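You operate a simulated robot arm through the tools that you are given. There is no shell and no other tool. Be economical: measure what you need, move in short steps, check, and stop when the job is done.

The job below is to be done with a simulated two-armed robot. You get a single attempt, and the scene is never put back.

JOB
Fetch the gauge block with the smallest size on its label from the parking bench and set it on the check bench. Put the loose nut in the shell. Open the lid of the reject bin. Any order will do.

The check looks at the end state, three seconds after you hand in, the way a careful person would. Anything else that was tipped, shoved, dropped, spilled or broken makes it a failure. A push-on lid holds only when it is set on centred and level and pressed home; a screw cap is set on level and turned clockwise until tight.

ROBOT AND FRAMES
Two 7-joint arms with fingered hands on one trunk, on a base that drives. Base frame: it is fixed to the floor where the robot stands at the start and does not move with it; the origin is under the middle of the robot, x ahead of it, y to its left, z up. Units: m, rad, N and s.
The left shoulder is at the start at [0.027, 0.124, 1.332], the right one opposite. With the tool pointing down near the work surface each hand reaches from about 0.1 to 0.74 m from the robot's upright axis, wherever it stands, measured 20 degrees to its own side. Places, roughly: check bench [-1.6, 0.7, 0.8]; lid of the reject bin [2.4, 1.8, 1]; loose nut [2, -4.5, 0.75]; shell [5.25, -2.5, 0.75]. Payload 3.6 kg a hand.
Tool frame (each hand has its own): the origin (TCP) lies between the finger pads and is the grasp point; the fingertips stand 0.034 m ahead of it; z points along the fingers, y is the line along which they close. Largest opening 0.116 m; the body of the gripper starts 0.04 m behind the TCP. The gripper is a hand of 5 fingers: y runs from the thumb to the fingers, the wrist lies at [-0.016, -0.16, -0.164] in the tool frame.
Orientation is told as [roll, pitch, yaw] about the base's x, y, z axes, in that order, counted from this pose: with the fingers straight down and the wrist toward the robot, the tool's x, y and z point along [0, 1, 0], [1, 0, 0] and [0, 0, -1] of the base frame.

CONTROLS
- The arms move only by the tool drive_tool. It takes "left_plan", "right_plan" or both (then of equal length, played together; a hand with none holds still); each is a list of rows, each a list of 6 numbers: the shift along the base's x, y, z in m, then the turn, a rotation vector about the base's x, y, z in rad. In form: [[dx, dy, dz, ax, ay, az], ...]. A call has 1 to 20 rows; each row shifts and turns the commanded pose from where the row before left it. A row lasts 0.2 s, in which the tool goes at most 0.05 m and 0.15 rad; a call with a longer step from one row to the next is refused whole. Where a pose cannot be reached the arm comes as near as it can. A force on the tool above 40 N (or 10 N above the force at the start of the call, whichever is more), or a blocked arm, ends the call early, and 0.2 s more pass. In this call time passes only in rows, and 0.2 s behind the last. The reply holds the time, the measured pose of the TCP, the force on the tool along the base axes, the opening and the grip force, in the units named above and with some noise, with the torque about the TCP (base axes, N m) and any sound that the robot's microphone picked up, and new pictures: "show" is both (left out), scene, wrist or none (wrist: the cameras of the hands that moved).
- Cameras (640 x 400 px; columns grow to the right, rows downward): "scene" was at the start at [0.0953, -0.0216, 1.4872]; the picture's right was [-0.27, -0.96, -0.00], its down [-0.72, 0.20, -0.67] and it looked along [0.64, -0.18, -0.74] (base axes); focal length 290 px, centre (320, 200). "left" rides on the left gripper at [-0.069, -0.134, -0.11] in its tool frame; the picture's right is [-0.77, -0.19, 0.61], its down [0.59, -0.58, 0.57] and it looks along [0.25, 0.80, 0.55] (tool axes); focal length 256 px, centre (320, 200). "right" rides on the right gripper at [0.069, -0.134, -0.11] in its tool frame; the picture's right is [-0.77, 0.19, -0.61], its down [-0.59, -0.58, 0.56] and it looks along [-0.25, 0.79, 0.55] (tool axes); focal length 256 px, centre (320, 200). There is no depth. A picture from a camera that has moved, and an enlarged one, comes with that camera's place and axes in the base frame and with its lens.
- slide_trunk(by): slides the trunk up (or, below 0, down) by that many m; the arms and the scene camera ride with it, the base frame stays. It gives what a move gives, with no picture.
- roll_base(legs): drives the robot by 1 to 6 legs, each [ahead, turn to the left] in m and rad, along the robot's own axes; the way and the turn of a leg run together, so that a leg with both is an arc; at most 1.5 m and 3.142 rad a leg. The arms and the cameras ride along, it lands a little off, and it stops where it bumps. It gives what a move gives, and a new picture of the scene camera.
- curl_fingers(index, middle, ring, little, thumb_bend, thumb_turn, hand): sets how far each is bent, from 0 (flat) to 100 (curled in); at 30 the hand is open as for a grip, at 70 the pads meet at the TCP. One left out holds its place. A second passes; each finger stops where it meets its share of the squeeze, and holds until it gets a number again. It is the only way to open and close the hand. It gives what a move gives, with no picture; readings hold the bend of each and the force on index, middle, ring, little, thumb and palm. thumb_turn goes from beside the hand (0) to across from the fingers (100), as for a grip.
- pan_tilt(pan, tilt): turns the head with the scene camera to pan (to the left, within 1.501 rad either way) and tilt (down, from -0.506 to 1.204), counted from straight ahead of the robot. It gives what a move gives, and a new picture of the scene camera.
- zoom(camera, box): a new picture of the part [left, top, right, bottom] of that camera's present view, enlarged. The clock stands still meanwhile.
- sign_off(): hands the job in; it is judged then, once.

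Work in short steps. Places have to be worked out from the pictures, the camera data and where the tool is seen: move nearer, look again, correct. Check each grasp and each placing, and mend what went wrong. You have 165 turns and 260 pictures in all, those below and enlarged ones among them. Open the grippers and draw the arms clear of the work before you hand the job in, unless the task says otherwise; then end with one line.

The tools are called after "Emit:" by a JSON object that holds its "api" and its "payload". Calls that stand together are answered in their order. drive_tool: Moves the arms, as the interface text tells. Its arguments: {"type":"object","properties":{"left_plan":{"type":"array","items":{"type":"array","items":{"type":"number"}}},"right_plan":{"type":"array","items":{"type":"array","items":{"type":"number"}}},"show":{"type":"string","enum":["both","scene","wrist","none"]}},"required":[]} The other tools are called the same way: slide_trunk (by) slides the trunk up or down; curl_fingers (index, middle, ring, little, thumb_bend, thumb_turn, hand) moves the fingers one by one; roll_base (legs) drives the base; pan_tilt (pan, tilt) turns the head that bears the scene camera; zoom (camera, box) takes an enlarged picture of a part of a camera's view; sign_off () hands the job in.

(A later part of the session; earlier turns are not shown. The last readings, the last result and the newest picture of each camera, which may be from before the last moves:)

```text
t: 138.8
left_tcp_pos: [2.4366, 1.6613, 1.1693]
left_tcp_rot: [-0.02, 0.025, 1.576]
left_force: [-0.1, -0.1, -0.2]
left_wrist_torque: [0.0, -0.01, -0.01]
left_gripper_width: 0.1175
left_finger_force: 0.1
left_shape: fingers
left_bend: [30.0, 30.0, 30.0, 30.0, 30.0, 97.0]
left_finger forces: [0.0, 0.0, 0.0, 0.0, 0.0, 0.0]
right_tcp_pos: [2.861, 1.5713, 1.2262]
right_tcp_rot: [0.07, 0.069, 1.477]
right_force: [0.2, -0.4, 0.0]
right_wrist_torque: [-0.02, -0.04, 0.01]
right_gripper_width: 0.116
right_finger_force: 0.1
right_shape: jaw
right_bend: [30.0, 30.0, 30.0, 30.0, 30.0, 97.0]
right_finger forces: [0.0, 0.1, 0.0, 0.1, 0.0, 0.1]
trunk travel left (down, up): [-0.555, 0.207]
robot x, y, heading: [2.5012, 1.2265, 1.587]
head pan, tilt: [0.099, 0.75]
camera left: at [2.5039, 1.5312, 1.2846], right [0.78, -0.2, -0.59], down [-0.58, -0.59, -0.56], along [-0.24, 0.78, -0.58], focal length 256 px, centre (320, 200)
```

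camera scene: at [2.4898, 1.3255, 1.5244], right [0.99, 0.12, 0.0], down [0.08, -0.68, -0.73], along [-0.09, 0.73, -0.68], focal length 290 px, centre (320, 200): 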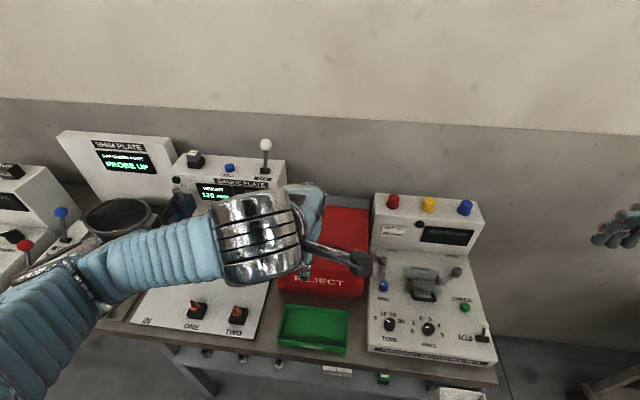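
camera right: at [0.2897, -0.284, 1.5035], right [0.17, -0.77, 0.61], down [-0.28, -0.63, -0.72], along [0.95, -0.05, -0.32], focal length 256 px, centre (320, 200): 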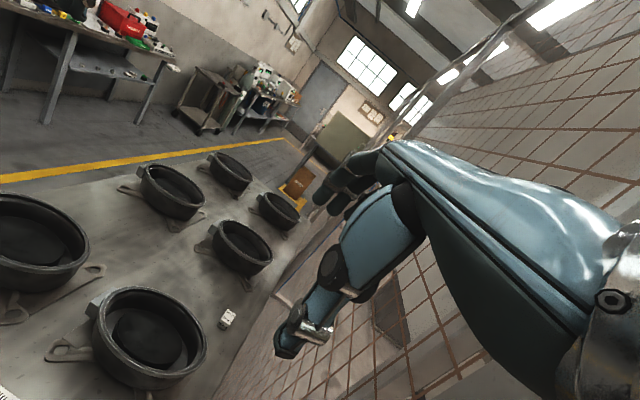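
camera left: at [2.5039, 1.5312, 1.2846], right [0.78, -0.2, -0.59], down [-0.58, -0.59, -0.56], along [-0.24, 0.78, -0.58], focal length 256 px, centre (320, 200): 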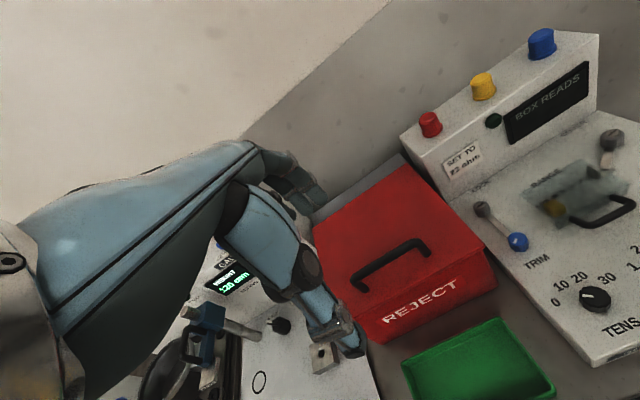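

Handle confirmed at about (2.449,1.73,1.00). Half-close the hand, then move over and descend astride the bar.

Emit:
{"api": "curl_fingers", "payload": {"hand": "left", "index": 48, "middle": 48, "ring": 48, "little": 48, "thumb_bend": 48}}

Emit:
{"api": "drive_tool", "payload": {"left_plan": [[0.006, 0.035, 0, 0.01, 0, 0], [0.006, 0.034, 0, 0.01, 0, 0], [0, 0, -0.04, 0, 0, 0], [0, 0, -0.04, 0, 0, 0], [0, 0, -0.03, 0, 0, 0]], "show": "both"}}

```text
t: 139.8
left_tcp_pos: [2.4357, 1.6619, 1.1685]
left_tcp_rot: [-0.02, 0.025, 1.574]
left_force: [-0.7, 0.2, 0.6]
left_wrist_torque: [0.01, 0.0, 0.02]
left_gripper_width: 0.0657
left_finger_force: 0.0
left_shape: fingers
left_bend: [48.0, 48.0, 48.0, 48.0, 48.0, 97.0]
left_finger forces: [0.0, 0.1, 0.0, 0.0, 0.0, 0.0]
right_tcp_pos: [2.8617, 1.5711, 1.2265]
right_tcp_rot: [0.069, 0.066, 1.477]
right_force: [-0.2, 0.5, 0.2]
right_wrist_torque: [0.04, 0.0, 0.0]
right_gripper_width: 0.116
right_finger_force: 0.1
right_shape: jaw
right_bend: [30.0, 30.0, 30.0, 30.0, 30.0, 97.0]
right_finger forces: [0.0, 0.0, 0.1, 0.1, 0.1, 0.0]
trunk travel left (down, up): [-0.555, 0.207]
robot x, y, heading: [2.4983, 1.228, 1.59]
head pan, tilt: [0.099, 0.75]
```

```text
t: 141.0
left_tcp_pos: [2.4489, 1.7299, 1.0598]
left_tcp_rot: [-0.018, 0.003, 1.575]
left_force: [-0.2, 1.2, -0.2]
left_wrist_torque: [0.0, 0.0, 0.01]
left_gripper_width: 0.0653
left_finger_force: 0.1
left_shape: fingers
left_bend: [48.0, 48.0, 48.0, 48.0, 48.0, 97.0]
left_finger forces: [0.0, 0.0, 0.0, 0.0, 0.0, 0.0]
right_tcp_pos: [2.8606, 1.5713, 1.2274]
right_tcp_rot: [0.068, 0.067, 1.476]
right_force: [0.4, 0.4, -0.5]
right_wrist_torque: [0.02, 0.01, -0.02]
right_gripper_width: 0.1163
right_finger_force: 0.0
right_shape: jaw
right_bend: [30.0, 30.0, 30.0, 30.0, 30.0, 97.0]
right_finger forces: [0.0, 0.1, 0.0, 0.1, 0.0, 0.0]
trunk travel left (down, up): [-0.555, 0.207]
robot x, y, heading: [2.5011, 1.2264, 1.59]
head pan, tilt: [0.099, 0.75]
camera scene: at [2.4897, 1.3246, 1.5245], right [0.99, 0.12, 0.0], down [0.08, -0.68, -0.73], along [-0.09, 0.73, -0.68], focal length 290 px, centre (320, 200)
camera left: at [2.5162, 1.597, 1.1731], right [0.78, -0.19, -0.6], down [-0.58, -0.58, -0.57], along [-0.24, 0.79, -0.56], focal length 256 px, centre (320, 200)
```

scene: 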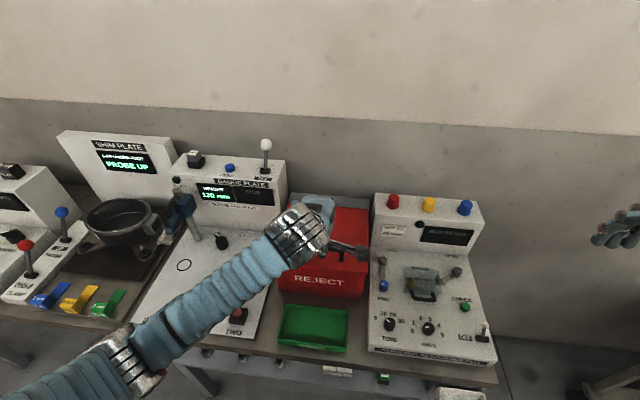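
left: 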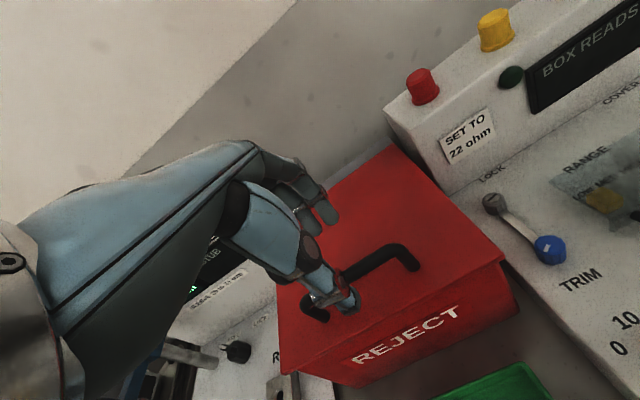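

Centred on the bar (y≈1.725). Descend to z≈1.01 then close.

Emit:
{"api": "drive_tool", "payload": {"left_plan": [[0, -0.004, -0.03, 0, 0, 0], [0, 0, -0.018, 0, 0, 0]], "show": "wrist"}}

```text
t: 141.6
left_tcp_pos: [2.4464, 1.7277, 1.0102]
left_tcp_rot: [-0.018, 0.006, 1.576]
left_force: [-0.9, -0.9, -0.2]
left_wrist_torque: [-0.01, 0.0, 0.01]
left_gripper_width: 0.0657
left_finger_force: 0.0
left_shape: fingers
left_bend: [48.0, 48.0, 48.0, 48.0, 48.0, 97.0]
left_finger forces: [0.0, 0.0, 0.0, 0.1, 0.0, 0.1]
right_tcp_pos: [2.8609, 1.5714, 1.2272]
right_tcp_rot: [0.068, 0.068, 1.477]
right_force: [0.1, -0.1, 0.4]
right_wrist_torque: [0.0, -0.04, 0.01]
right_gripper_width: 0.1159
right_finger_force: 0.1
right_shape: jaw
right_bend: [30.0, 30.0, 30.0, 30.0, 30.0, 97.0]
right_finger forces: [0.0, 0.0, 0.1, 0.0, 0.0, 0.0]
trunk travel left (down, up): [-0.555, 0.207]
robot x, y, heading: [2.5004, 1.2291, 1.588]
head pan, tilt: [0.099, 0.75]
camera left: at [2.5151, 1.5933, 1.1238], right [0.78, -0.19, -0.6], down [-0.58, -0.58, -0.57], along [-0.24, 0.79, -0.56], focal length 256 px, centre (320, 200)
```

left: 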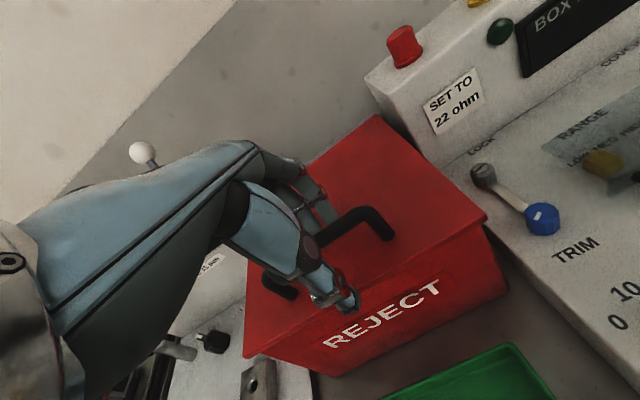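

The thumb is in front of and fingers behind the bar. Close on it.

Emit:
{"api": "curl_fingers", "payload": {"hand": "left", "index": 72, "middle": 72, "ring": 72, "little": 72, "thumb_bend": 72}}

Emit:
{"api": "zoom", "payload": {"camera": "left", "box": [200, 120, 520, 360]}}

```text
t: 142.6
left_tcp_pos: [2.4471, 1.7278, 1.0106]
left_tcp_rot: [-0.019, 0.007, 1.576]
left_force: [-0.6, 14.6, -5.8]
left_wrist_torque: [0.18, -0.09, -0.52]
left_gripper_width: 0.0001
left_finger_force: 9.3
left_shape: fingers
left_bend: [71.0, 71.0, 70.0, 70.0, 71.0, 97.0]
left_finger forces: [0.0, 1.9, 6.5, 7.2, 3.8, 0.0]
right_tcp_pos: [2.8594, 1.5726, 1.2263]
right_tcp_rot: [0.069, 0.071, 1.475]
right_force: [-0.6, 0.0, 0.6]
right_wrist_torque: [0.01, -0.01, -0.03]
right_gripper_width: 0.1158
right_finger_force: 0.1
right_shape: jaw
right_bend: [30.0, 30.0, 30.0, 30.0, 30.0, 97.0]
right_finger forces: [0.0, 0.0, 0.1, 0.1, 0.1, 0.1]
trunk travel left (down, up): [-0.555, 0.207]
robot x, y, heading: [2.4986, 1.2258, 1.585]
head pan, tilt: [0.099, 0.75]
```

```text
1.67 times, centred on (360, 240) of left
camera zoom: at [2.5152, 1.5956, 1.1234], right [0.78, -0.19, -0.6], down [-0.58, -0.58, -0.57], along [-0.24, 0.79, -0.56], focal length 427 px, centre (253, 133)
```

zoom: 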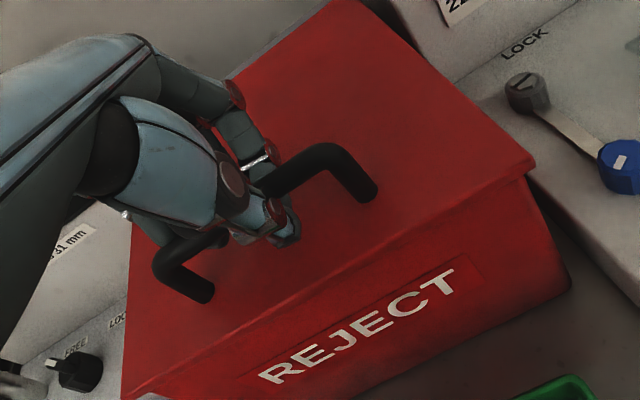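

The fingers close around the bar (hooked). Lift along the lid's arc to ~0.45 rad, rotating the hand with it.

Emit:
{"api": "drive_tool", "payload": {"left_plan": [[0, 0.008, 0.025, -0.12, 0, 0], [0, 0.011, 0.023, -0.12, 0, 0], [0, 0.015, 0.021, -0.12, 0, 0]], "show": "both"}}

```text
t: 143.4
left_tcp_pos: [2.4478, 1.7619, 1.077]
left_tcp_rot: [-0.016, 0.37, 1.578]
left_force: [-4.0, 13.9, -13.3]
left_wrist_torque: [0.24, -0.18, -0.49]
left_gripper_width: 0.0
left_finger_force: 10.4
left_shape: fingers
left_bend: [71.0, 71.0, 70.0, 70.0, 71.0, 97.0]
left_finger forces: [4.1, 2.0, 6.7, 9.0, 0.0, 0.1]
right_tcp_pos: [2.86, 1.5769, 1.2251]
right_tcp_rot: [0.067, 0.072, 1.478]
right_force: [0.8, -0.2, 0.2]
right_wrist_torque: [-0.02, 0.02, 0.02]
right_gripper_width: 0.116
right_finger_force: 0.1
right_shape: jaw
right_bend: [30.0, 30.0, 30.0, 30.0, 30.0, 97.0]
right_finger forces: [0.0, 0.0, 0.0, 0.0, 0.0, 0.1]
trunk travel left (down, up): [-0.555, 0.207]
robot x, y, heading: [2.4997, 1.2285, 1.59]
head pan, tilt: [0.099, 0.75]
camera scene: at [2.4892, 1.3312, 1.5242], right [0.99, 0.12, 0.0], down [0.08, -0.68, -0.73], along [-0.09, 0.72, -0.69], focal length 290 px, centre (320, 200)
camera left: at [2.516, 1.6789, 1.2311], right [0.78, -0.39, -0.49], down [-0.57, -0.75, -0.33], along [-0.24, 0.54, -0.81], focal length 256 px, centre (320, 200)
```

scene: 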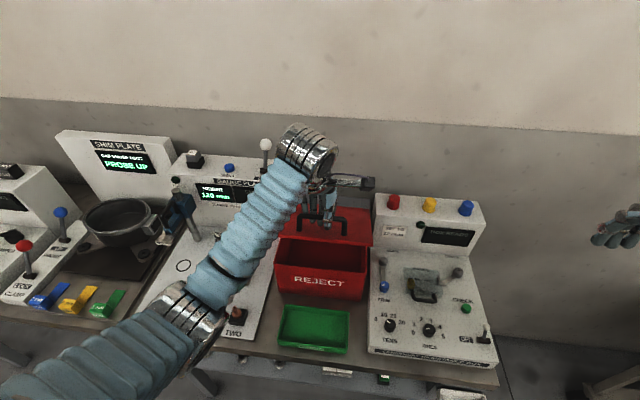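
left: 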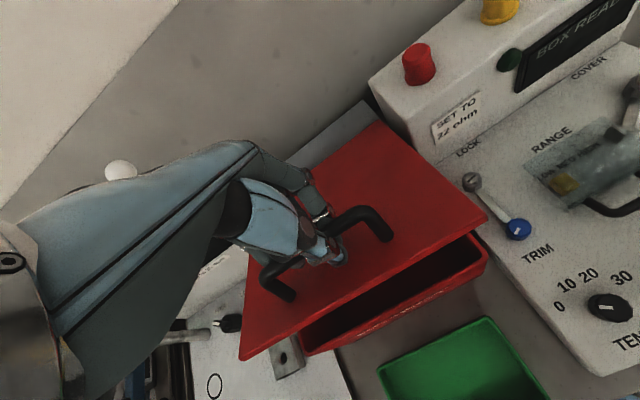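

The lid is lifting. Continue the arc to ~0.9 rad.

Emit:
{"api": "drive_tool", "payload": {"left_plan": [[0, 0.018, 0.019, -0.1, 0, 0], [0, 0.0205, 0.016, -0.1, 0, 0], [0, 0.0225, 0.0127, -0.1, 0, 0]], "show": "both"}}

```text
t: 144.2
left_tcp_pos: [2.4487, 1.824, 1.1256]
left_tcp_rot: [-0.016, 0.67, 1.577]
left_force: [-7.7, 3.3, -11.4]
left_wrist_torque: [0.04, -0.28, -0.33]
left_gripper_width: 0.0
left_finger_force: 7.9
left_shape: fingers
left_bend: [71.0, 72.0, 70.0, 70.0, 71.0, 97.0]
left_finger forces: [0.0, 2.0, 6.4, 7.2, 0.0, 0.1]
right_tcp_pos: [2.8594, 1.574, 1.2261]
right_tcp_rot: [0.069, 0.068, 1.477]
right_force: [-0.5, 0.9, 0.0]
right_wrist_torque: [-0.01, 0.0, -0.02]
right_gripper_width: 0.1162
right_finger_force: 0.1
right_shape: jaw
right_bend: [30.0, 30.0, 30.0, 30.0, 30.0, 97.0]
right_finger forces: [0.1, 0.0, 0.0, 0.0, 0.0, 0.1]
trunk travel left (down, up): [-0.555, 0.207]
robot x, y, heading: [2.499, 1.2248, 1.585]
head pan, tilt: [0.099, 0.75]
camera scene: at [2.4887, 1.3274, 1.5243], right [0.99, 0.12, 0.0], down [0.08, -0.68, -0.73], along [-0.09, 0.72, -0.68], focal length 290 px, centre (320, 200)
camera left: at [2.517, 1.7874, 1.2967], right [0.78, -0.51, -0.35], down [-0.57, -0.81, -0.09], along [-0.24, 0.27, -0.93], focal length 256 px, centre (320, 200)
```

scene: 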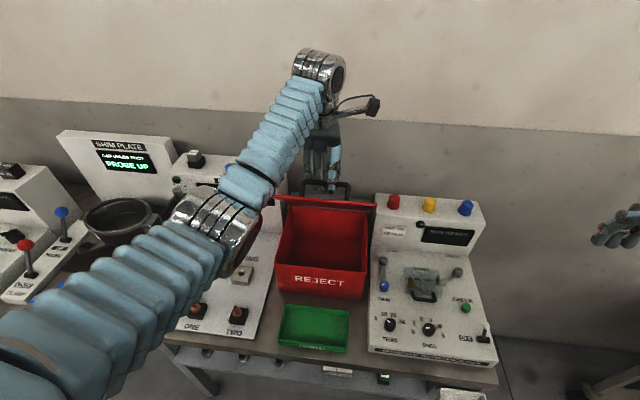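
left: 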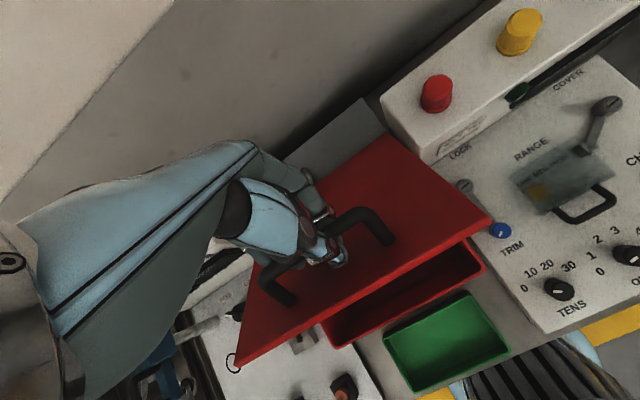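

Continue the arc without more hand turn (~1.3 rad), checking force.

Emit:
{"api": "drive_tool", "payload": {"left_plan": [[0, 0.024, 0.009, -0.03, 0, 0], [0, 0.025, 0.0055, 0, 0, 0], [0, 0.0258, 0.0016, 0, 0, 0]], "show": "both"}}

```text
t: 145.0
left_tcp_pos: [2.4478, 1.8765, 1.1419]
left_tcp_rot: [-0.02, 0.693, 1.571]
left_force: [4.0, -2.9, -0.4]
left_wrist_torque: [-0.07, -0.24, -0.08]
left_gripper_width: 0.0001
left_finger_force: 7.1
left_shape: fingers
left_bend: [71.0, 72.0, 71.0, 71.0, 71.0, 97.0]
left_finger forces: [0.1, 0.0, 3.3, 4.1, 6.5, 0.0]
left hand out of reach, approached as far as the arm can: row 3
right_tcp_pos: [2.8612, 1.5691, 1.227]
right_tcp_rot: [0.07, 0.07, 1.475]
right_force: [-0.2, -0.5, -0.2]
right_wrist_torque: [0.01, 0.03, 0.01]
right_gripper_width: 0.1161
right_finger_force: 0.0
right_shape: jaw
right_bend: [30.0, 30.0, 30.0, 30.0, 30.0, 97.0]
right_finger forces: [0.0, 0.0, 0.1, 0.1, 0.0, 0.0]
trunk travel left (down, up): [-0.555, 0.207]
robot x, y, heading: [2.4995, 1.224, 1.587]
head pan, tilt: [0.099, 0.75]
camera scene: at [2.4917, 1.3244, 1.5246], right [0.99, 0.11, 0.0], down [0.08, -0.68, -0.73], along [-0.08, 0.73, -0.68], focal length 290 px, centre (320, 200)
camera left: at [2.5154, 1.8454, 1.3147], right [0.78, -0.53, -0.34], down [-0.58, -0.81, -0.07], along [-0.24, 0.25, -0.94], focal length 256 px, centre (320, 200)
```

scene: 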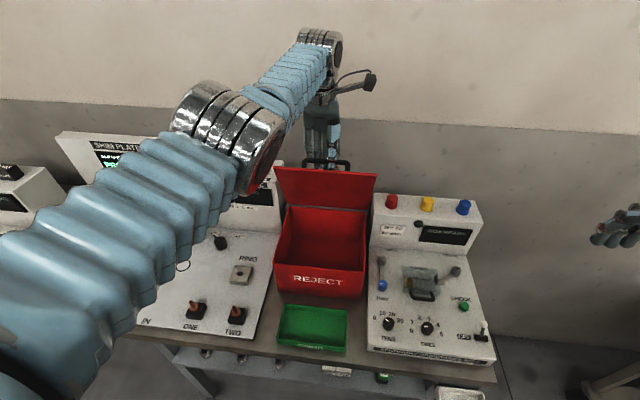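
left: 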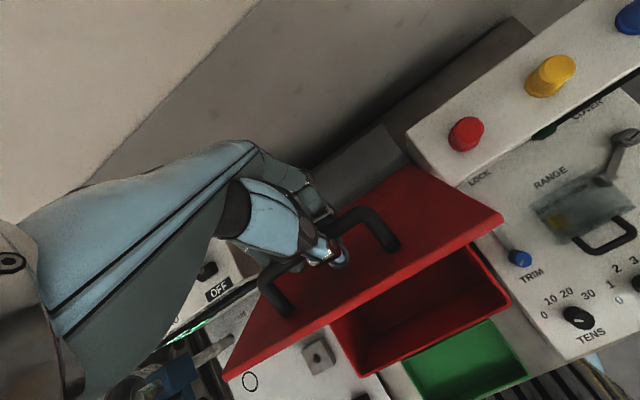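

Lid about 70° up; near reach limit. Counter-rotate the hand while pushing further back.

Emit:
{"api": "drive_tool", "payload": {"left_plan": [[0, 0.012, 0.0, 0.1, 0, 0], [0, 0.016, 0.0, 0.1, 0, 0], [0, 0.02, -0.002, 0.1, 0, 0], [0, 0.02, -0.004, 0.1, 0, 0]], "show": "both"}}

```text
t: 146.0
left_tcp_pos: [2.443, 1.9471, 1.1344]
left_tcp_rot: [-0.018, 0.297, 1.578]
left_force: [2.7, -2.4, -0.9]
left_wrist_torque: [-0.03, -0.07, -0.08]
left_gripper_width: 0.0
left_finger_force: 3.7
left_shape: fingers
left_bend: [72.0, 72.0, 72.0, 72.0, 71.0, 97.0]
left_finger forces: [0.1, 0.1, 0.0, 2.3, 4.4, 0.1]
right_tcp_pos: [2.8598, 1.5716, 1.2271]
right_tcp_rot: [0.068, 0.07, 1.478]
right_force: [-0.3, 0.0, -0.2]
right_wrist_torque: [-0.02, 0.03, 0.0]
right_gripper_width: 0.1161
right_finger_force: 0.1
right_shape: jaw
right_bend: [30.0, 30.0, 30.0, 30.0, 30.0, 97.0]
right_finger forces: [0.0, 0.0, 0.1, 0.0, 0.0, 0.0]
trunk travel left (down, up): [-0.555, 0.207]
robot x, y, heading: [2.5017, 1.2272, 1.59]
head pan, tilt: [0.099, 0.75]
camera scene: at [2.4899, 1.3255, 1.5243], right [0.99, 0.12, 0.0], down [0.08, -0.68, -0.73], along [-0.09, 0.73, -0.68], focal length 290 px, centre (320, 200)
camera left: at [2.5112, 1.8515, 1.2808], right [0.78, -0.35, -0.52], down [-0.57, -0.72, -0.38], along [-0.24, 0.6, -0.77], focal length 256 px, centre (320, 200)
```

scene: 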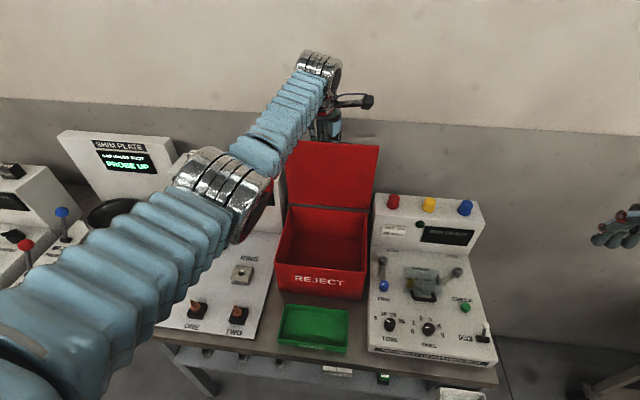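
left: 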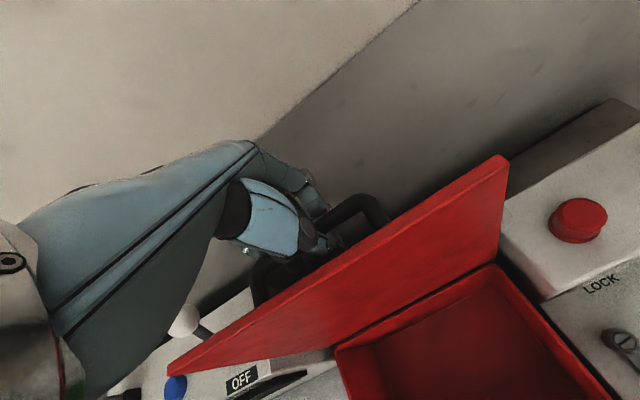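

About vertical. Push a bit further back so it rests past vertical.

Emit:
{"api": "drive_tool", "payload": {"left_plan": [[0, 0.014, -0.004, 0.03, 0, 0], [0, 0.014, -0.006, 0.03, 0, 0]], "show": "both"}}

```text
t: 146.6
left_tcp_pos: [2.4449, 1.9736, 1.1263]
left_tcp_rot: [-0.017, 0.234, 1.575]
left_force: [-2.4, -0.9, -1.6]
left_wrist_torque: [0.02, -0.08, -0.14]
left_gripper_width: 0.0
left_finger_force: 2.0
left_shape: fingers
left_bend: [72.0, 72.0, 72.0, 72.0, 71.0, 97.0]
left_finger forces: [0.0, 0.1, 0.0, 2.4, 2.3, 0.0]
right_tcp_pos: [2.8612, 1.5708, 1.2263]
right_tcp_rot: [0.069, 0.067, 1.477]
right_force: [0.5, -0.8, -0.1]
right_wrist_torque: [-0.01, 0.0, -0.03]
right_gripper_width: 0.116
right_finger_force: 0.1
right_shape: jaw
right_bend: [30.0, 30.0, 30.0, 30.0, 30.0, 97.0]
right_finger forces: [0.0, 0.0, 0.1, 0.0, 0.0, 0.1]
trunk travel left (down, up): [-0.555, 0.207]
robot x, y, heading: [2.5009, 1.2239, 1.589]
head pan, tilt: [0.099, 0.75]
camera scene: at [2.4901, 1.3247, 1.5245], right [0.99, 0.12, 0.0], down [0.08, -0.68, -0.73], along [-0.09, 0.73, -0.68], focal length 290 px, centre (320, 200)
camera left: at [2.5131, 1.8698, 1.2658], right [0.78, -0.32, -0.54], down [-0.58, -0.7, -0.43], along [-0.24, 0.64, -0.73], focal length 256 px, centre (320, 200)
```

scene: 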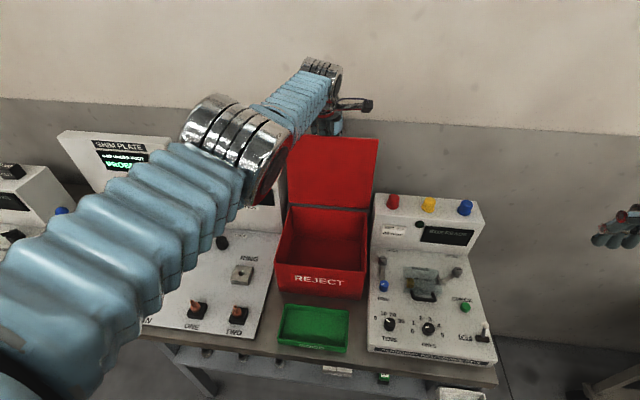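
left: 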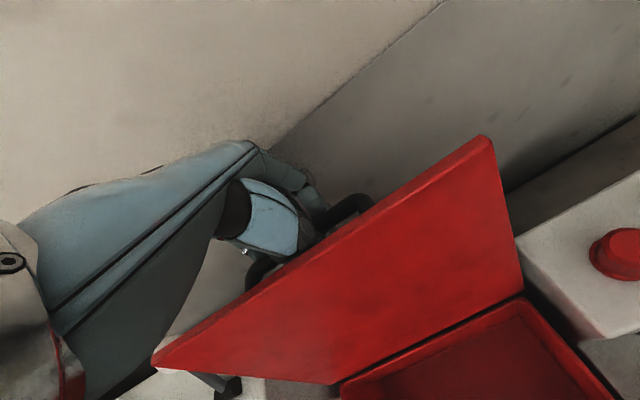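

Past vertical now. One more small push, then open the fingers and see whether it holds.

Emit:
{"api": "drive_tool", "payload": {"left_plan": [[0, 0.012, -0.006, 0.02, 0, 0], [0, 0.01, -0.006, 0.02, 0, 0]], "show": "none"}}

Emit:
{"api": "curl_fingers", "payload": {"hand": "left", "index": 50, "middle": 50, "ring": 50, "little": 50, "thumb_bend": 50}}

Emit:
{"api": "zoom", "payload": {"camera": "left", "box": [0, 0, 640, 400]}}

```text
t: 147.2
left_tcp_pos: [2.4421, 1.981, 1.1152]
left_tcp_rot: [-0.017, 0.194, 1.574]
left_force: [0.9, -2.0, 3.1]
left_wrist_torque: [-0.16, 0.04, 0.01]
left_gripper_width: 0.0002
left_finger_force: 3.7
left_shape: fingers
left_bend: [71.0, 72.0, 72.0, 72.0, 71.0, 97.0]
left_finger forces: [0.0, 0.0, 0.0, 0.0, 6.8, 0.1]
left hand out of reach, approached as far as the arm can: row 1, 2
right_tcp_pos: [2.8599, 1.5704, 1.227]
right_tcp_rot: [0.068, 0.069, 1.474]
right_force: [-0.5, -0.1, -0.1]
right_wrist_torque: [-0.01, -0.01, 0.01]
right_gripper_width: 0.116
right_finger_force: 0.1
right_shape: jaw
right_bend: [30.0, 30.0, 30.0, 30.0, 30.0, 97.0]
right_finger forces: [0.0, 0.0, 0.0, 0.0, 0.0, 0.1]
trunk travel left (down, up): [-0.555, 0.207]
robot x, y, heading: [2.4976, 1.2267, 1.59]
head pan, tilt: [0.099, 0.75]
```

```text
t: 148.2
left_tcp_pos: [2.4396, 1.9809, 1.1142]
left_tcp_rot: [-0.018, 0.195, 1.577]
left_force: [0.9, 0.6, -0.9]
left_wrist_torque: [-0.01, 0.01, 0.04]
left_gripper_width: 0.0578
left_finger_force: 2.1
left_shape: fingers
left_bend: [50.0, 51.0, 50.0, 50.0, 51.0, 97.0]
left_finger forces: [0.1, 2.2, 0.1, 0.0, 1.9, 0.1]
right_tcp_pos: [2.8603, 1.5723, 1.2269]
right_tcp_rot: [0.067, 0.07, 1.476]
right_force: [-0.4, 0.6, 0.2]
right_wrist_torque: [0.04, -0.03, 0.01]
right_gripper_width: 0.1161
right_finger_force: 0.1
right_shape: jaw
right_bend: [30.0, 30.0, 30.0, 30.0, 30.0, 97.0]
right_finger forces: [0.0, 0.1, 0.1, 0.0, 0.0, 0.0]
trunk travel left (down, up): [-0.555, 0.207]
robot x, y, heading: [2.4972, 1.2252, 1.589]
head pan, tilt: [0.099, 0.75]
```

```text
1.00 times, centred on (320, 200) of left (not enlarged: the box is as wide or as high as the picture)
camera zoom: at [2.5086, 1.8715, 1.2496], right [0.78, -0.3, -0.55], down [-0.58, -0.68, -0.45], along [-0.24, 0.67, -0.7], focal length 256 px, centre (320, 200)
```

zoom: 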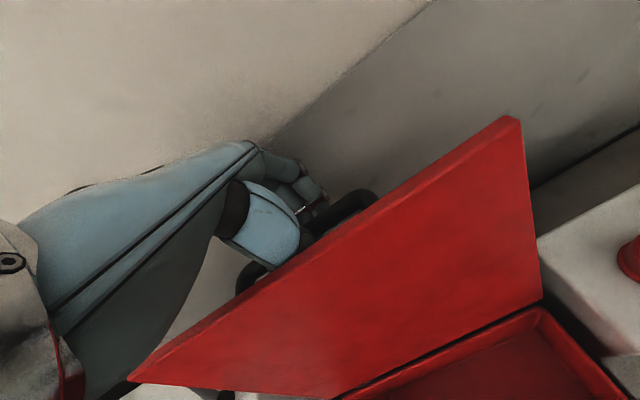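

Lid stays leaning back. Withdraw straight up slowly, watching forces.

Emit:
{"api": "drive_tool", "payload": {"left_plan": [[0, 0, 0.012, 0, 0, 0], [0, 0, 0.015, 0, 0, 0]], "show": "wrist"}}

```text
t: 148.8
left_tcp_pos: [2.4403, 1.98, 1.1406]
left_tcp_rot: [-0.02, 0.196, 1.577]
left_force: [0.2, -1.5, -1.2]
left_wrist_torque: [-0.01, -0.02, 0.03]
left_gripper_width: 0.0577
left_finger_force: 2.2
left_shape: fingers
left_bend: [50.0, 51.0, 50.0, 50.0, 51.0, 97.0]
left_finger forces: [0.0, 2.4, 0.1, 0.0, 1.8, 0.1]
right_tcp_pos: [2.8593, 1.5712, 1.2261]
right_tcp_rot: [0.067, 0.07, 1.476]
right_force: [-0.2, -0.7, -0.5]
right_wrist_torque: [0.0, -0.01, 0.02]
right_gripper_width: 0.1161
right_finger_force: 0.1
right_shape: jaw
right_bend: [30.0, 30.0, 30.0, 30.0, 30.0, 97.0]
right_finger forces: [0.0, 0.0, 0.0, 0.0, 0.0, 0.1]
trunk travel left (down, up): [-0.555, 0.207]
robot x, y, heading: [2.5005, 1.2266, 1.593]
head pan, tilt: [0.099, 0.75]
camera left: at [2.508, 1.8715, 1.2767], right [0.78, -0.29, -0.55], down [-0.58, -0.68, -0.45], along [-0.24, 0.67, -0.7], focal length 256 px, centre (320, 200)
```

left: 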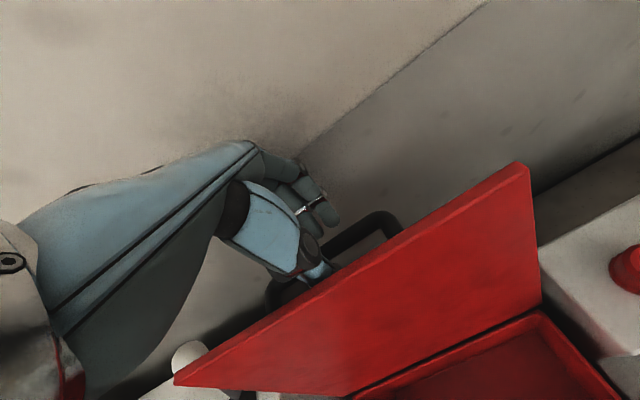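

Coming out smoothly. Continue upward.

Emit:
{"api": "drive_tool", "payload": {"left_plan": [[0, 0, 0.02, 0, 0, 0], [0, 0, 0.025, 0, 0, 0]], "show": "both"}}

```text
t: 149.4
left_tcp_pos: [2.4412, 1.9792, 1.1852]
left_tcp_rot: [-0.019, 0.194, 1.575]
left_force: [-0.7, 0.7, 0.6]
left_wrist_torque: [0.06, 0.02, 0.03]
left_gripper_width: 0.0582
left_finger_force: 1.0
left_shape: fingers
left_bend: [50.0, 50.0, 50.0, 50.0, 50.0, 97.0]
left_finger forces: [0.0, 1.4, 0.0, 0.0, 1.3, 0.1]
right_tcp_pos: [2.8606, 1.5707, 1.2254]
right_tcp_rot: [0.068, 0.067, 1.476]
right_force: [-0.3, 0.0, -0.1]
right_wrist_torque: [0.02, -0.01, -0.01]
right_gripper_width: 0.1159
right_finger_force: 0.0
right_shape: jaw
right_bend: [30.0, 30.0, 30.0, 30.0, 30.0, 97.0]
right_finger forces: [0.1, 0.0, 0.0, 0.0, 0.0, 0.0]
trunk travel left (down, up): [-0.555, 0.207]
robot x, y, heading: [2.5016, 1.2248, 1.588]
head pan, tilt: [0.099, 0.75]
camera scene: at [2.4902, 1.3249, 1.5245], right [0.99, 0.12, 0.0], down [0.08, -0.68, -0.73], along [-0.09, 0.73, -0.68], focal length 290 px, centre (320, 200)
camera left: at [2.51, 1.8708, 1.3226], right [0.78, -0.29, -0.55], down [-0.58, -0.68, -0.45], along [-0.24, 0.67, -0.7], focal length 256 px, centre (320, 200)
```

scene: 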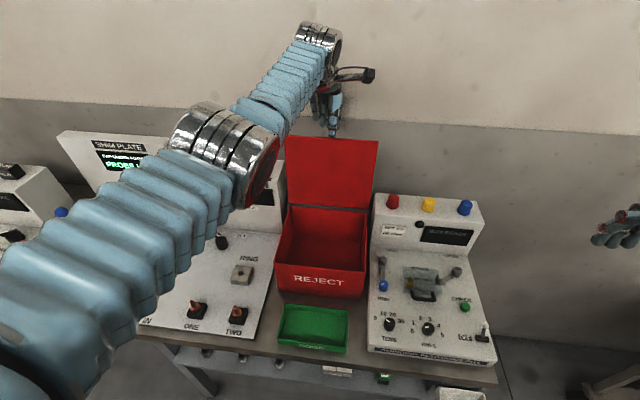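
left: 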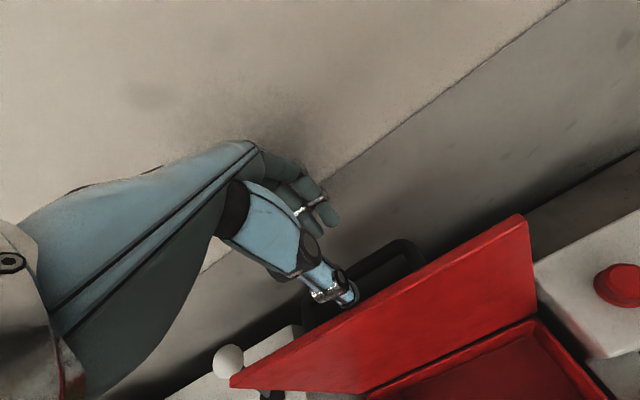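

Nearly clear. Rise another 0.07, then pull back over the lid top.

Emit:
{"api": "drive_tool", "payload": {"left_plan": [[0, 0, 0.03, 0, 0, 0], [0, 0, 0.04, 0, 0, 0], [0, -0.01, 0.03, 0.05, 0, 0], [0, -0.04, 0.01, 0.05, 0, 0], [0, -0.04, 0, 0.05, 0, 0], [0, -0.045, 0, 0.04, 0, 0], [0, -0.045, 0, 0, 0, 0], [0, -0.045, 0, 0, 0, 0]], "show": "both"}}

```text
t: 151.2
left_tcp_pos: [2.4354, 1.7541, 1.2953]
left_tcp_rot: [-0.019, 0.006, 1.578]
left_force: [-2.4, -0.5, -0.1]
left_wrist_torque: [0.02, -0.06, -0.03]
left_gripper_width: 0.0588
left_finger_force: 0.0
left_shape: fingers
left_bend: [50.0, 50.0, 50.0, 50.0, 50.0, 97.0]
left_finger forces: [0.1, 0.0, 0.0, 0.1, 0.0, 0.0]
right_tcp_pos: [2.8581, 1.5701, 1.2282]
right_tcp_rot: [0.066, 0.069, 1.479]
right_force: [-0.5, 0.4, -0.8]
right_wrist_torque: [0.01, -0.06, -0.02]
right_gripper_width: 0.116
right_finger_force: 0.0
right_shape: jaw
right_bend: [30.0, 30.0, 30.0, 30.0, 30.0, 97.0]
right_finger forces: [0.1, 0.0, 0.0, 0.0, 0.1, 0.0]
trunk travel left (down, up): [-0.555, 0.207]
robot x, y, heading: [2.4998, 1.2238, 1.589]
head pan, tilt: [0.099, 0.75]
camera scene: at [2.4854, 1.3241, 1.5246], right [0.99, 0.12, 0.0], down [0.08, -0.68, -0.73], along [-0.09, 0.73, -0.68], focal length 290 px, centre (320, 200)
camera left: at [2.5036, 1.621, 1.4092], right [0.78, -0.19, -0.59], down [-0.57, -0.59, -0.57], along [-0.24, 0.79, -0.56], focal length 256 px, centre (320, 200)
```

scene: 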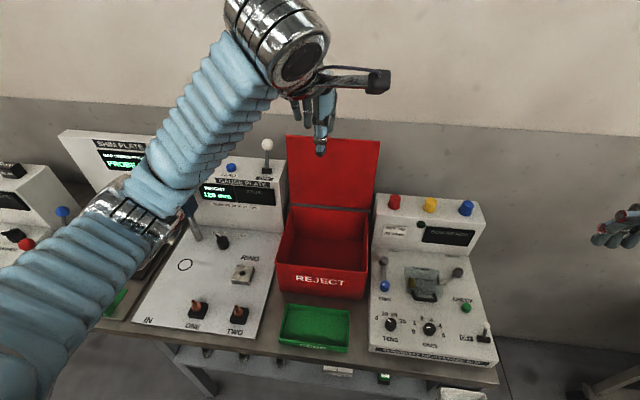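
left: 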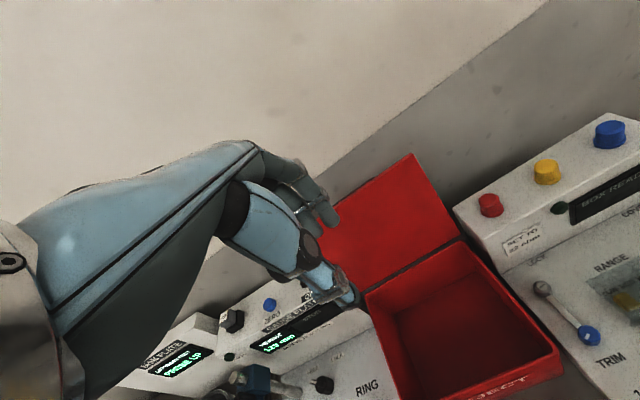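

Lid stays open. Back the base straight away from the bench 0.4 m.

Emit:
{"api": "roll_base", "payload": {"legs": [[-0.4, 0]]}}

Emit:
{"api": "drive_tool", "payload": {"left_plan": [[0, -0.01, -0.04, 0, 0, 0], [0, -0.01, -0.04, 0, 0, 0], [0, -0.01, -0.04, 0, 0, 0], [0, 0, -0.04, 0, 0, 0]], "show": "scene"}}

Emit:
{"api": "curl_fingers", "payload": {"hand": "left", "index": 30, "middle": 30, "ring": 30, "little": 30, "thumb_bend": 30}}

```text
t: 153.7
left_tcp_pos: [2.4447, 1.3624, 1.2975]
left_tcp_rot: [-0.019, 0.006, 1.585]
left_force: [0.4, 0.2, 0.3]
left_wrist_torque: [-0.02, 0.01, -0.01]
left_gripper_width: 0.0588
left_finger_force: 0.1
left_shape: fingers
left_bend: [50.0, 50.0, 50.0, 50.0, 50.0, 97.0]
left_finger forces: [0.0, 0.1, 0.0, 0.0, 0.0, 0.1]
right_tcp_pos: [2.8675, 1.1823, 1.226]
right_tcp_rot: [0.069, 0.067, 1.485]
right_force: [0.8, -0.2, -0.8]
right_wrist_torque: [0.01, -0.01, 0.0]
right_gripper_width: 0.1162
right_finger_force: 0.0
right_shape: jaw
right_bend: [30.0, 30.0, 30.0, 30.0, 30.0, 97.0]
right_finger forces: [0.0, 0.1, 0.1, 0.0, 0.0, 0.0]
trunk travel left (down, up): [-0.555, 0.207]
robot x, y, heading: [2.5073, 0.8353, 1.6]
head pan, tilt: [0.099, 0.75]
camera scene: at [2.4979, 0.9318, 1.5245], right [0.99, 0.13, 0.0], down [0.09, -0.68, -0.73], along [-0.09, 0.73, -0.68], focal length 290 px, centre (320, 200)
```

scene: 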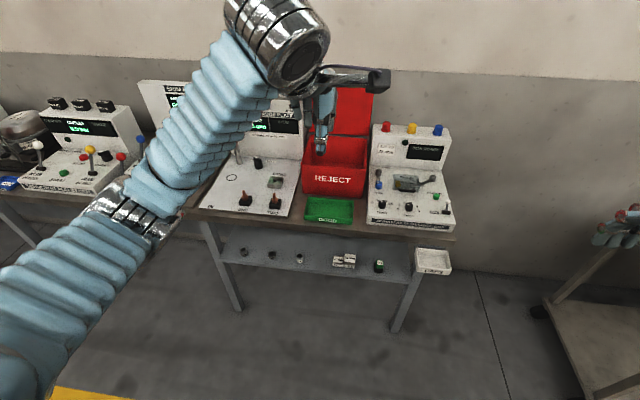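

```text
t: 154.7
left_tcp_pos: [2.4462, 1.3349, 1.1371]
left_tcp_rot: [-0.02, 0.005, 1.586]
left_force: [-0.3, -0.3, -0.3]
left_wrist_torque: [-0.01, -0.02, -0.02]
left_gripper_width: 0.0588
left_finger_force: 0.0
left_shape: fingers
left_bend: [50.0, 50.0, 50.0, 50.0, 50.0, 97.0]
left_finger forces: [0.1, 0.0, 0.1, 0.0, 0.1, 0.0]
right_tcp_pos: [2.8663, 1.181, 1.2282]
right_tcp_rot: [0.066, 0.068, 1.487]
right_force: [0.3, 0.4, 0.1]
right_wrist_torque: [0.01, 0.03, -0.01]
right_gripper_width: 0.1161
right_finger_force: 0.0
right_shape: jaw
right_bend: [30.0, 30.0, 30.0, 30.0, 30.0, 97.0]
right_finger forces: [0.0, 0.0, 0.0, 0.0, 0.0, 0.0]
trunk travel left (down, up): [-0.555, 0.207]
robot x, y, heading: [2.5084, 0.8353, 1.598]
head pan, tilt: [0.099, 0.75]
camera scene: at [2.4979, 0.9319, 1.5245], right [0.99, 0.13, 0.0], down [0.09, -0.68, -0.73], along [-0.09, 0.73, -0.68], focal length 290 px, centre (320, 200)
```

scene: 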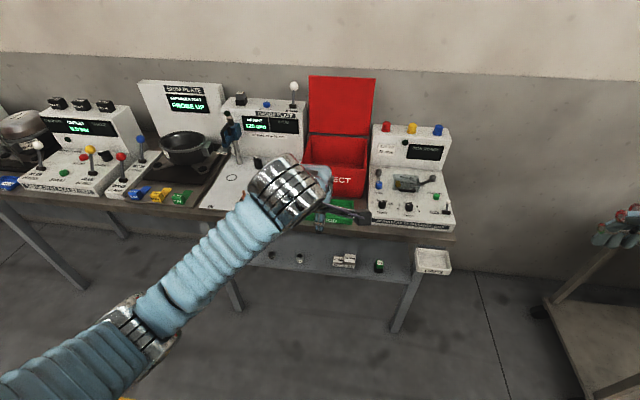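

```text
t: 155.7
left_tcp_pos: [2.4457, 1.3348, 1.1374]
left_tcp_rot: [-0.02, 0.006, 1.585]
left_force: [0.1, -0.3, 0.1]
left_wrist_torque: [-0.03, -0.01, -0.02]
left_gripper_width: 0.1171
left_finger_force: 0.0
left_shape: fingers
left_bend: [30.0, 30.0, 30.0, 30.0, 30.0, 97.0]
left_finger forces: [0.0, 0.1, 0.0, 0.1, 0.0, 0.0]
right_tcp_pos: [2.8669, 1.1818, 1.226]
right_tcp_rot: [0.068, 0.068, 1.484]
right_force: [-0.2, -0.5, 0.6]
right_wrist_torque: [0.0, -0.01, 0.02]
right_gripper_width: 0.116
right_finger_force: 0.1
right_shape: jaw
right_bend: [30.0, 30.0, 30.0, 30.0, 30.0, 97.0]
right_finger forces: [0.0, 0.0, 0.0, 0.1, 0.0, 0.0]
trunk travel left (down, up): [-0.555, 0.207]
robot x, y, heading: [2.5044, 0.8309, 1.602]
head pan, tilt: [0.099, 0.75]
```

Bin done. Now look for the route toward the nut (2,-4.5) and shell (5.25,-2.5): turn to face +x/-y and look.

Emit:
{"api": "roll_base", "payload": {"legs": [[0, -2.0]]}}

Emit:
{"api": "pan_tilt", "payload": {"pan": 0.2, "tilt": 0.15}}

Emit:
{"api": "pan_tilt", "payload": {"pan": -1.0, "tilt": 0.15}}

```text
t: 160.9
left_tcp_pos: [2.9875, 0.6758, 1.1391]
left_tcp_rot: [-0.018, 0.003, -0.427]
left_force: [-0.7, -0.2, -0.2]
left_wrist_torque: [0.0, 0.02, 0.03]
left_gripper_width: 0.1172
left_finger_force: 0.0
left_shape: fingers
left_bend: [30.0, 30.0, 30.0, 30.0, 30.0, 97.0]
left_finger forces: [0.0, 0.0, 0.1, 0.0, 0.1, 0.1]
right_tcp_pos: [2.6694, 0.3606, 1.227]
right_tcp_rot: [0.068, 0.069, -0.527]
right_force: [1.2, 0.0, 0.0]
right_wrist_torque: [0.0, -0.02, 0.0]
right_gripper_width: 0.116
right_finger_force: 0.1
right_shape: jaw
right_bend: [30.0, 30.0, 30.0, 30.0, 30.0, 97.0]
right_finger forces: [0.1, 0.0, 0.0, 0.1, 0.1, 0.1]
trunk travel left (down, up): [-0.555, 0.207]
robot x, y, heading: [2.5123, 0.8345, -0.409]
head pan, tilt: [0.099, 0.75]
camera scene: at [2.6021, 0.801, 1.5245], right [-0.31, -0.95, 0.0], down [-0.65, 0.21, -0.73], along [0.7, -0.23, -0.68], focal length 290 px, centre (320, 200)
```

scene: 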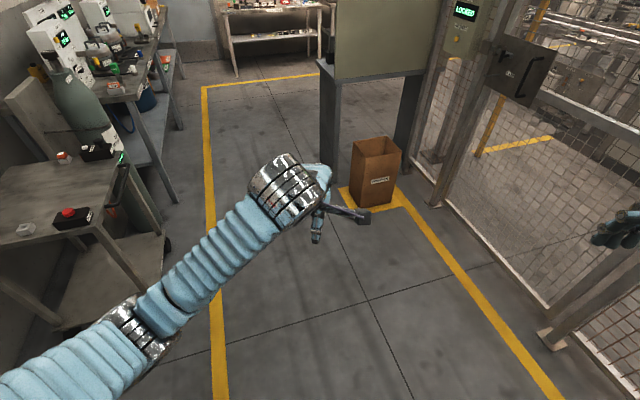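

```text
t: 161.9
left_tcp_pos: [2.9884, 0.6762, 1.1382]
left_tcp_rot: [-0.019, 0.005, -0.425]
left_force: [-1.0, -0.1, 0.4]
left_wrist_torque: [0.0, -0.01, -0.07]
left_gripper_width: 0.1171
left_finger_force: 0.2
left_shape: fingers
left_bend: [30.0, 30.0, 30.0, 30.0, 30.0, 97.0]
left_finger forces: [0.1, 0.0, 0.0, 0.1, 0.1, 0.0]
right_tcp_pos: [2.6707, 0.3612, 1.2269]
right_tcp_rot: [0.067, 0.07, -0.527]
right_force: [0.0, -0.8, -0.5]
right_wrist_torque: [0.03, 0.01, 0.0]
right_gripper_width: 0.1159
right_finger_force: 0.0
right_shape: jaw
right_bend: [30.0, 30.0, 30.0, 30.0, 30.0, 97.0]
right_finger forces: [0.1, 0.1, 0.0, 0.1, 0.0, 0.0]
trunk travel left (down, up): [-0.555, 0.207]
robot x, y, heading: [2.5086, 0.8347, -0.414]
head pan, tilt: [0.201, 0.15]
camera scene: at [2.614, 0.8069, 1.5788], right [-0.21, -0.98, 0.0], down [-0.15, 0.03, -0.99], along [0.97, -0.21, -0.15], focal length 290 px, centre (320, 200)
```

scene: 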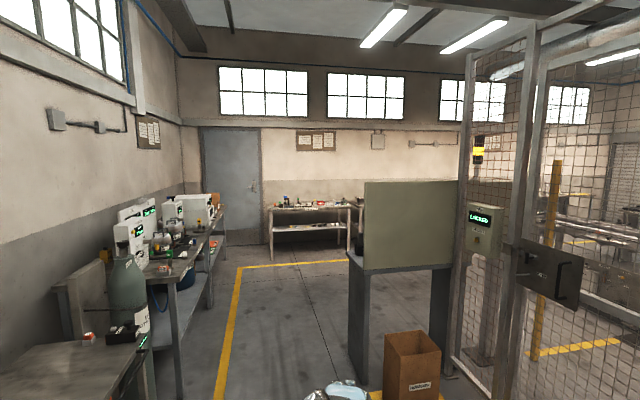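

```text
t: 163.3
left_tcp_pos: [2.9885, 0.6754, 1.1384]
left_tcp_rot: [-0.02, 0.006, -0.425]
left_force: [0.4, -1.0, -1.0]
left_wrist_torque: [0.0, 0.01, -0.05]
left_gripper_width: 0.1173
left_finger_force: 0.0
left_shape: fingers
left_bend: [30.0, 30.0, 30.0, 30.0, 30.0, 97.0]
left_finger forces: [0.0, 0.0, 0.0, 0.1, 0.0, 0.0]
right_tcp_pos: [2.6697, 0.3594, 1.2284]
right_tcp_rot: [0.069, 0.069, -0.527]
right_force: [0.4, -0.1, 0.1]
right_wrist_torque: [0.03, -0.01, 0.0]
right_gripper_width: 0.116
right_finger_force: 0.1
right_shape: jaw
right_bend: [30.0, 30.0, 30.0, 30.0, 30.0, 97.0]
right_finger forces: [0.0, 0.0, 0.0, 0.0, 0.0, 0.0]
trunk travel left (down, up): [-0.555, 0.207]
robot x, y, heading: [2.5091, 0.8335, -0.414]
head pan, tilt: [-1.0, 0.15]
camera scene: at [2.5379, 0.7351, 1.5788], right [-0.99, -0.16, 0.0], down [-0.02, 0.15, -0.99], along [0.15, -0.98, -0.15], focal length 290 px, centre (320, 200)
```

scene: 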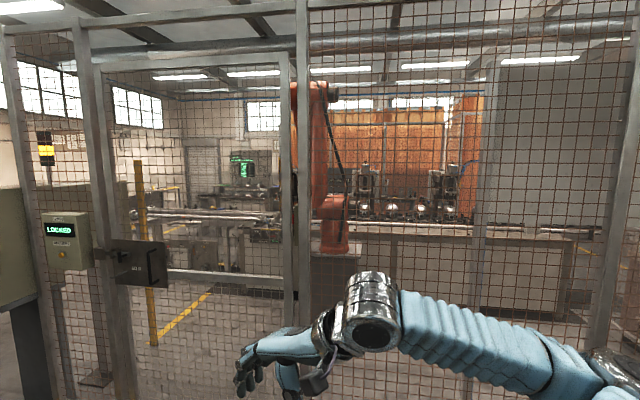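

The cell gate is locked, so I need a way around. Zoom on the east side and through the cell.

Emit:
{"api": "zoom", "payload": {"camera": "scene", "box": [0, 80, 320, 320]}}

Emit:
{"api": "pan_tilt", "payload": {"pan": -0.3, "tilt": 0.2}}

```text
1.67 times, centred on (160, 200) of scene
camera zoom: at [2.5379, 0.7351, 1.5788], right [-0.99, -0.16, 0.0], down [-0.02, 0.15, -0.99], along [0.15, -0.98, -0.15], focal length 484 px, centre (587, 200)
```

zoom: 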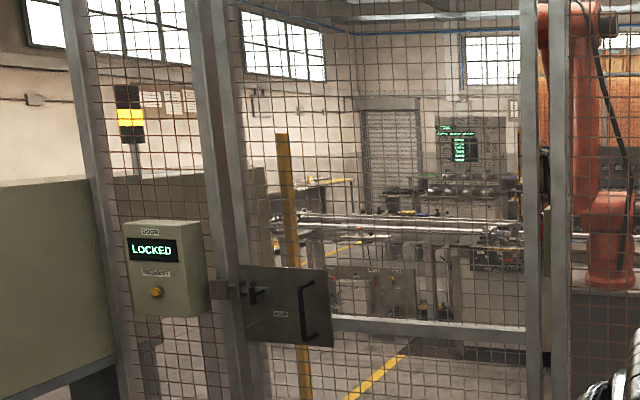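

```text
t: 164.4
left_tcp_pos: [2.9875, 0.6747, 1.1384]
left_tcp_rot: [-0.018, 0.005, -0.427]
left_force: [0.6, -0.2, 0.5]
left_wrist_torque: [-0.03, 0.0, -0.01]
left_gripper_width: 0.1173
left_finger_force: 0.0
left_shape: fingers
left_bend: [30.0, 30.0, 30.0, 30.0, 30.0, 97.0]
left_finger forces: [0.1, 0.0, 0.1, 0.0, 0.0, 0.1]
right_tcp_pos: [2.6699, 0.3601, 1.2268]
right_tcp_rot: [0.067, 0.069, -0.527]
right_force: [-0.8, 0.0, 0.7]
right_wrist_torque: [-0.02, 0.03, 0.0]
right_gripper_width: 0.1161
right_finger_force: 0.1
right_shape: jaw
right_bend: [30.0, 30.0, 30.0, 30.0, 30.0, 97.0]
right_finger forces: [0.1, 0.0, 0.1, 0.0, 0.0, 0.1]
trunk travel left (down, up): [-0.555, 0.207]
robot x, y, heading: [2.507, 0.8389, -0.416]
head pan, tilt: [-0.3, 0.201]
camera scene: at [2.5937, 0.7655, 1.5741], right [-0.66, -0.75, 0.0], down [-0.15, 0.13, -0.98], along [0.74, -0.64, -0.2], focal length 290 px, centre (320, 200)
```

scene: 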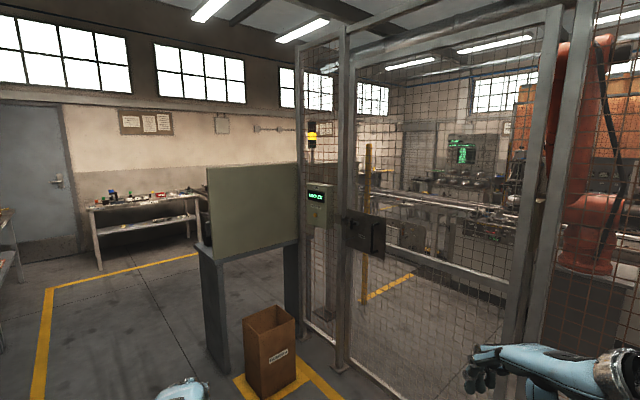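

There seems to be space east of the cell. Drive east along the aisle and look south.

Emit:
{"api": "roll_base", "payload": {"legs": [[0, 0.43], [1.3, 0]]}}

Emit:
{"api": "pan_tilt", "payload": {"pan": -0.8, "tilt": 0.3}}

```text
t: 172.0
left_tcp_pos: [4.2835, 0.8945, 1.1381]
left_tcp_rot: [-0.019, 0.007, -0.01]
left_force: [1.5, 0.9, 0.7]
left_wrist_torque: [0.02, -0.01, -0.01]
left_gripper_width: 0.1175
left_finger_force: 0.0
left_shape: fingers
left_bend: [30.0, 30.0, 30.0, 30.0, 30.0, 97.0]
left_finger forces: [0.0, 0.0, 0.0, 0.0, 0.0, 0.1]
right_tcp_pos: [4.121, 0.4781, 1.2264]
right_tcp_rot: [0.068, 0.068, -0.108]
right_force: [-0.1, -1.2, 0.9]
right_wrist_torque: [0.0, 0.01, 0.03]
right_gripper_width: 0.1159
right_finger_force: 0.0
right_shape: jaw
right_bend: [30.0, 30.0, 30.0, 30.0, 30.0, 97.0]
right_finger forces: [0.1, 0.0, 0.1, 0.0, 0.0, 0.0]
trunk travel left (down, up): [-0.555, 0.207]
robot x, y, heading: [3.7812, 0.8428, 0.007]
head pan, tilt: [-0.3, 0.201]
camera scene: at [3.8866, 0.8161, 1.5741], right [-0.29, -0.96, 0.0], down [-0.19, 0.06, -0.98], along [0.94, -0.28, -0.2], focal length 290 px, centre (320, 200)
```

scene: 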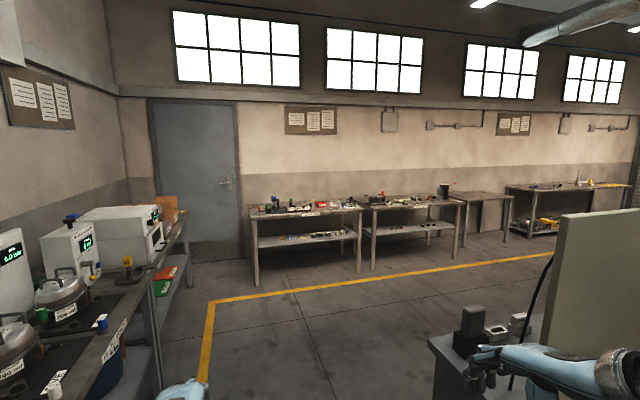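

```text
t: 172.9
left_tcp_pos: [4.2831, 0.8935, 1.138]
left_tcp_rot: [-0.019, 0.006, -0.01]
left_force: [0.9, 0.1, 0.7]
left_wrist_torque: [0.01, 0.02, -0.01]
left_gripper_width: 0.1173
left_finger_force: 0.1
left_shape: fingers
left_bend: [30.0, 30.0, 30.0, 30.0, 30.0, 97.0]
left_finger forces: [0.0, 0.0, 0.1, 0.0, 0.1, 0.1]
right_tcp_pos: [4.1203, 0.4773, 1.2261]
right_tcp_rot: [0.068, 0.067, -0.108]
right_force: [-1.3, -1.2, -0.3]
right_wrist_torque: [-0.01, 0.01, -0.02]
right_gripper_width: 0.1161
right_finger_force: 0.0
right_shape: jaw
right_bend: [30.0, 30.0, 30.0, 30.0, 30.0, 97.0]
right_finger forces: [0.0, 0.0, 0.0, 0.1, 0.0, 0.0]
trunk travel left (down, up): [-0.555, 0.207]
robot x, y, heading: [3.7781, 0.8438, 0.009]
head pan, tilt: [-0.799, 0.3]
camera scene: at [3.8628, 0.7766, 1.5648], right [-0.71, -0.7, 0.0], down [-0.21, 0.21, -0.96], along [0.67, -0.68, -0.3], focal length 290 px, centre (320, 200)
```

scene: 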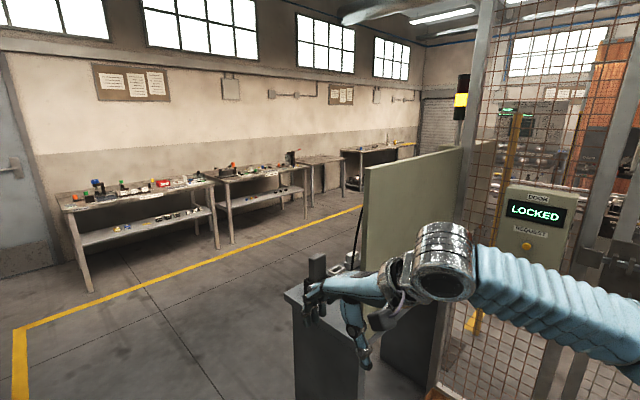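

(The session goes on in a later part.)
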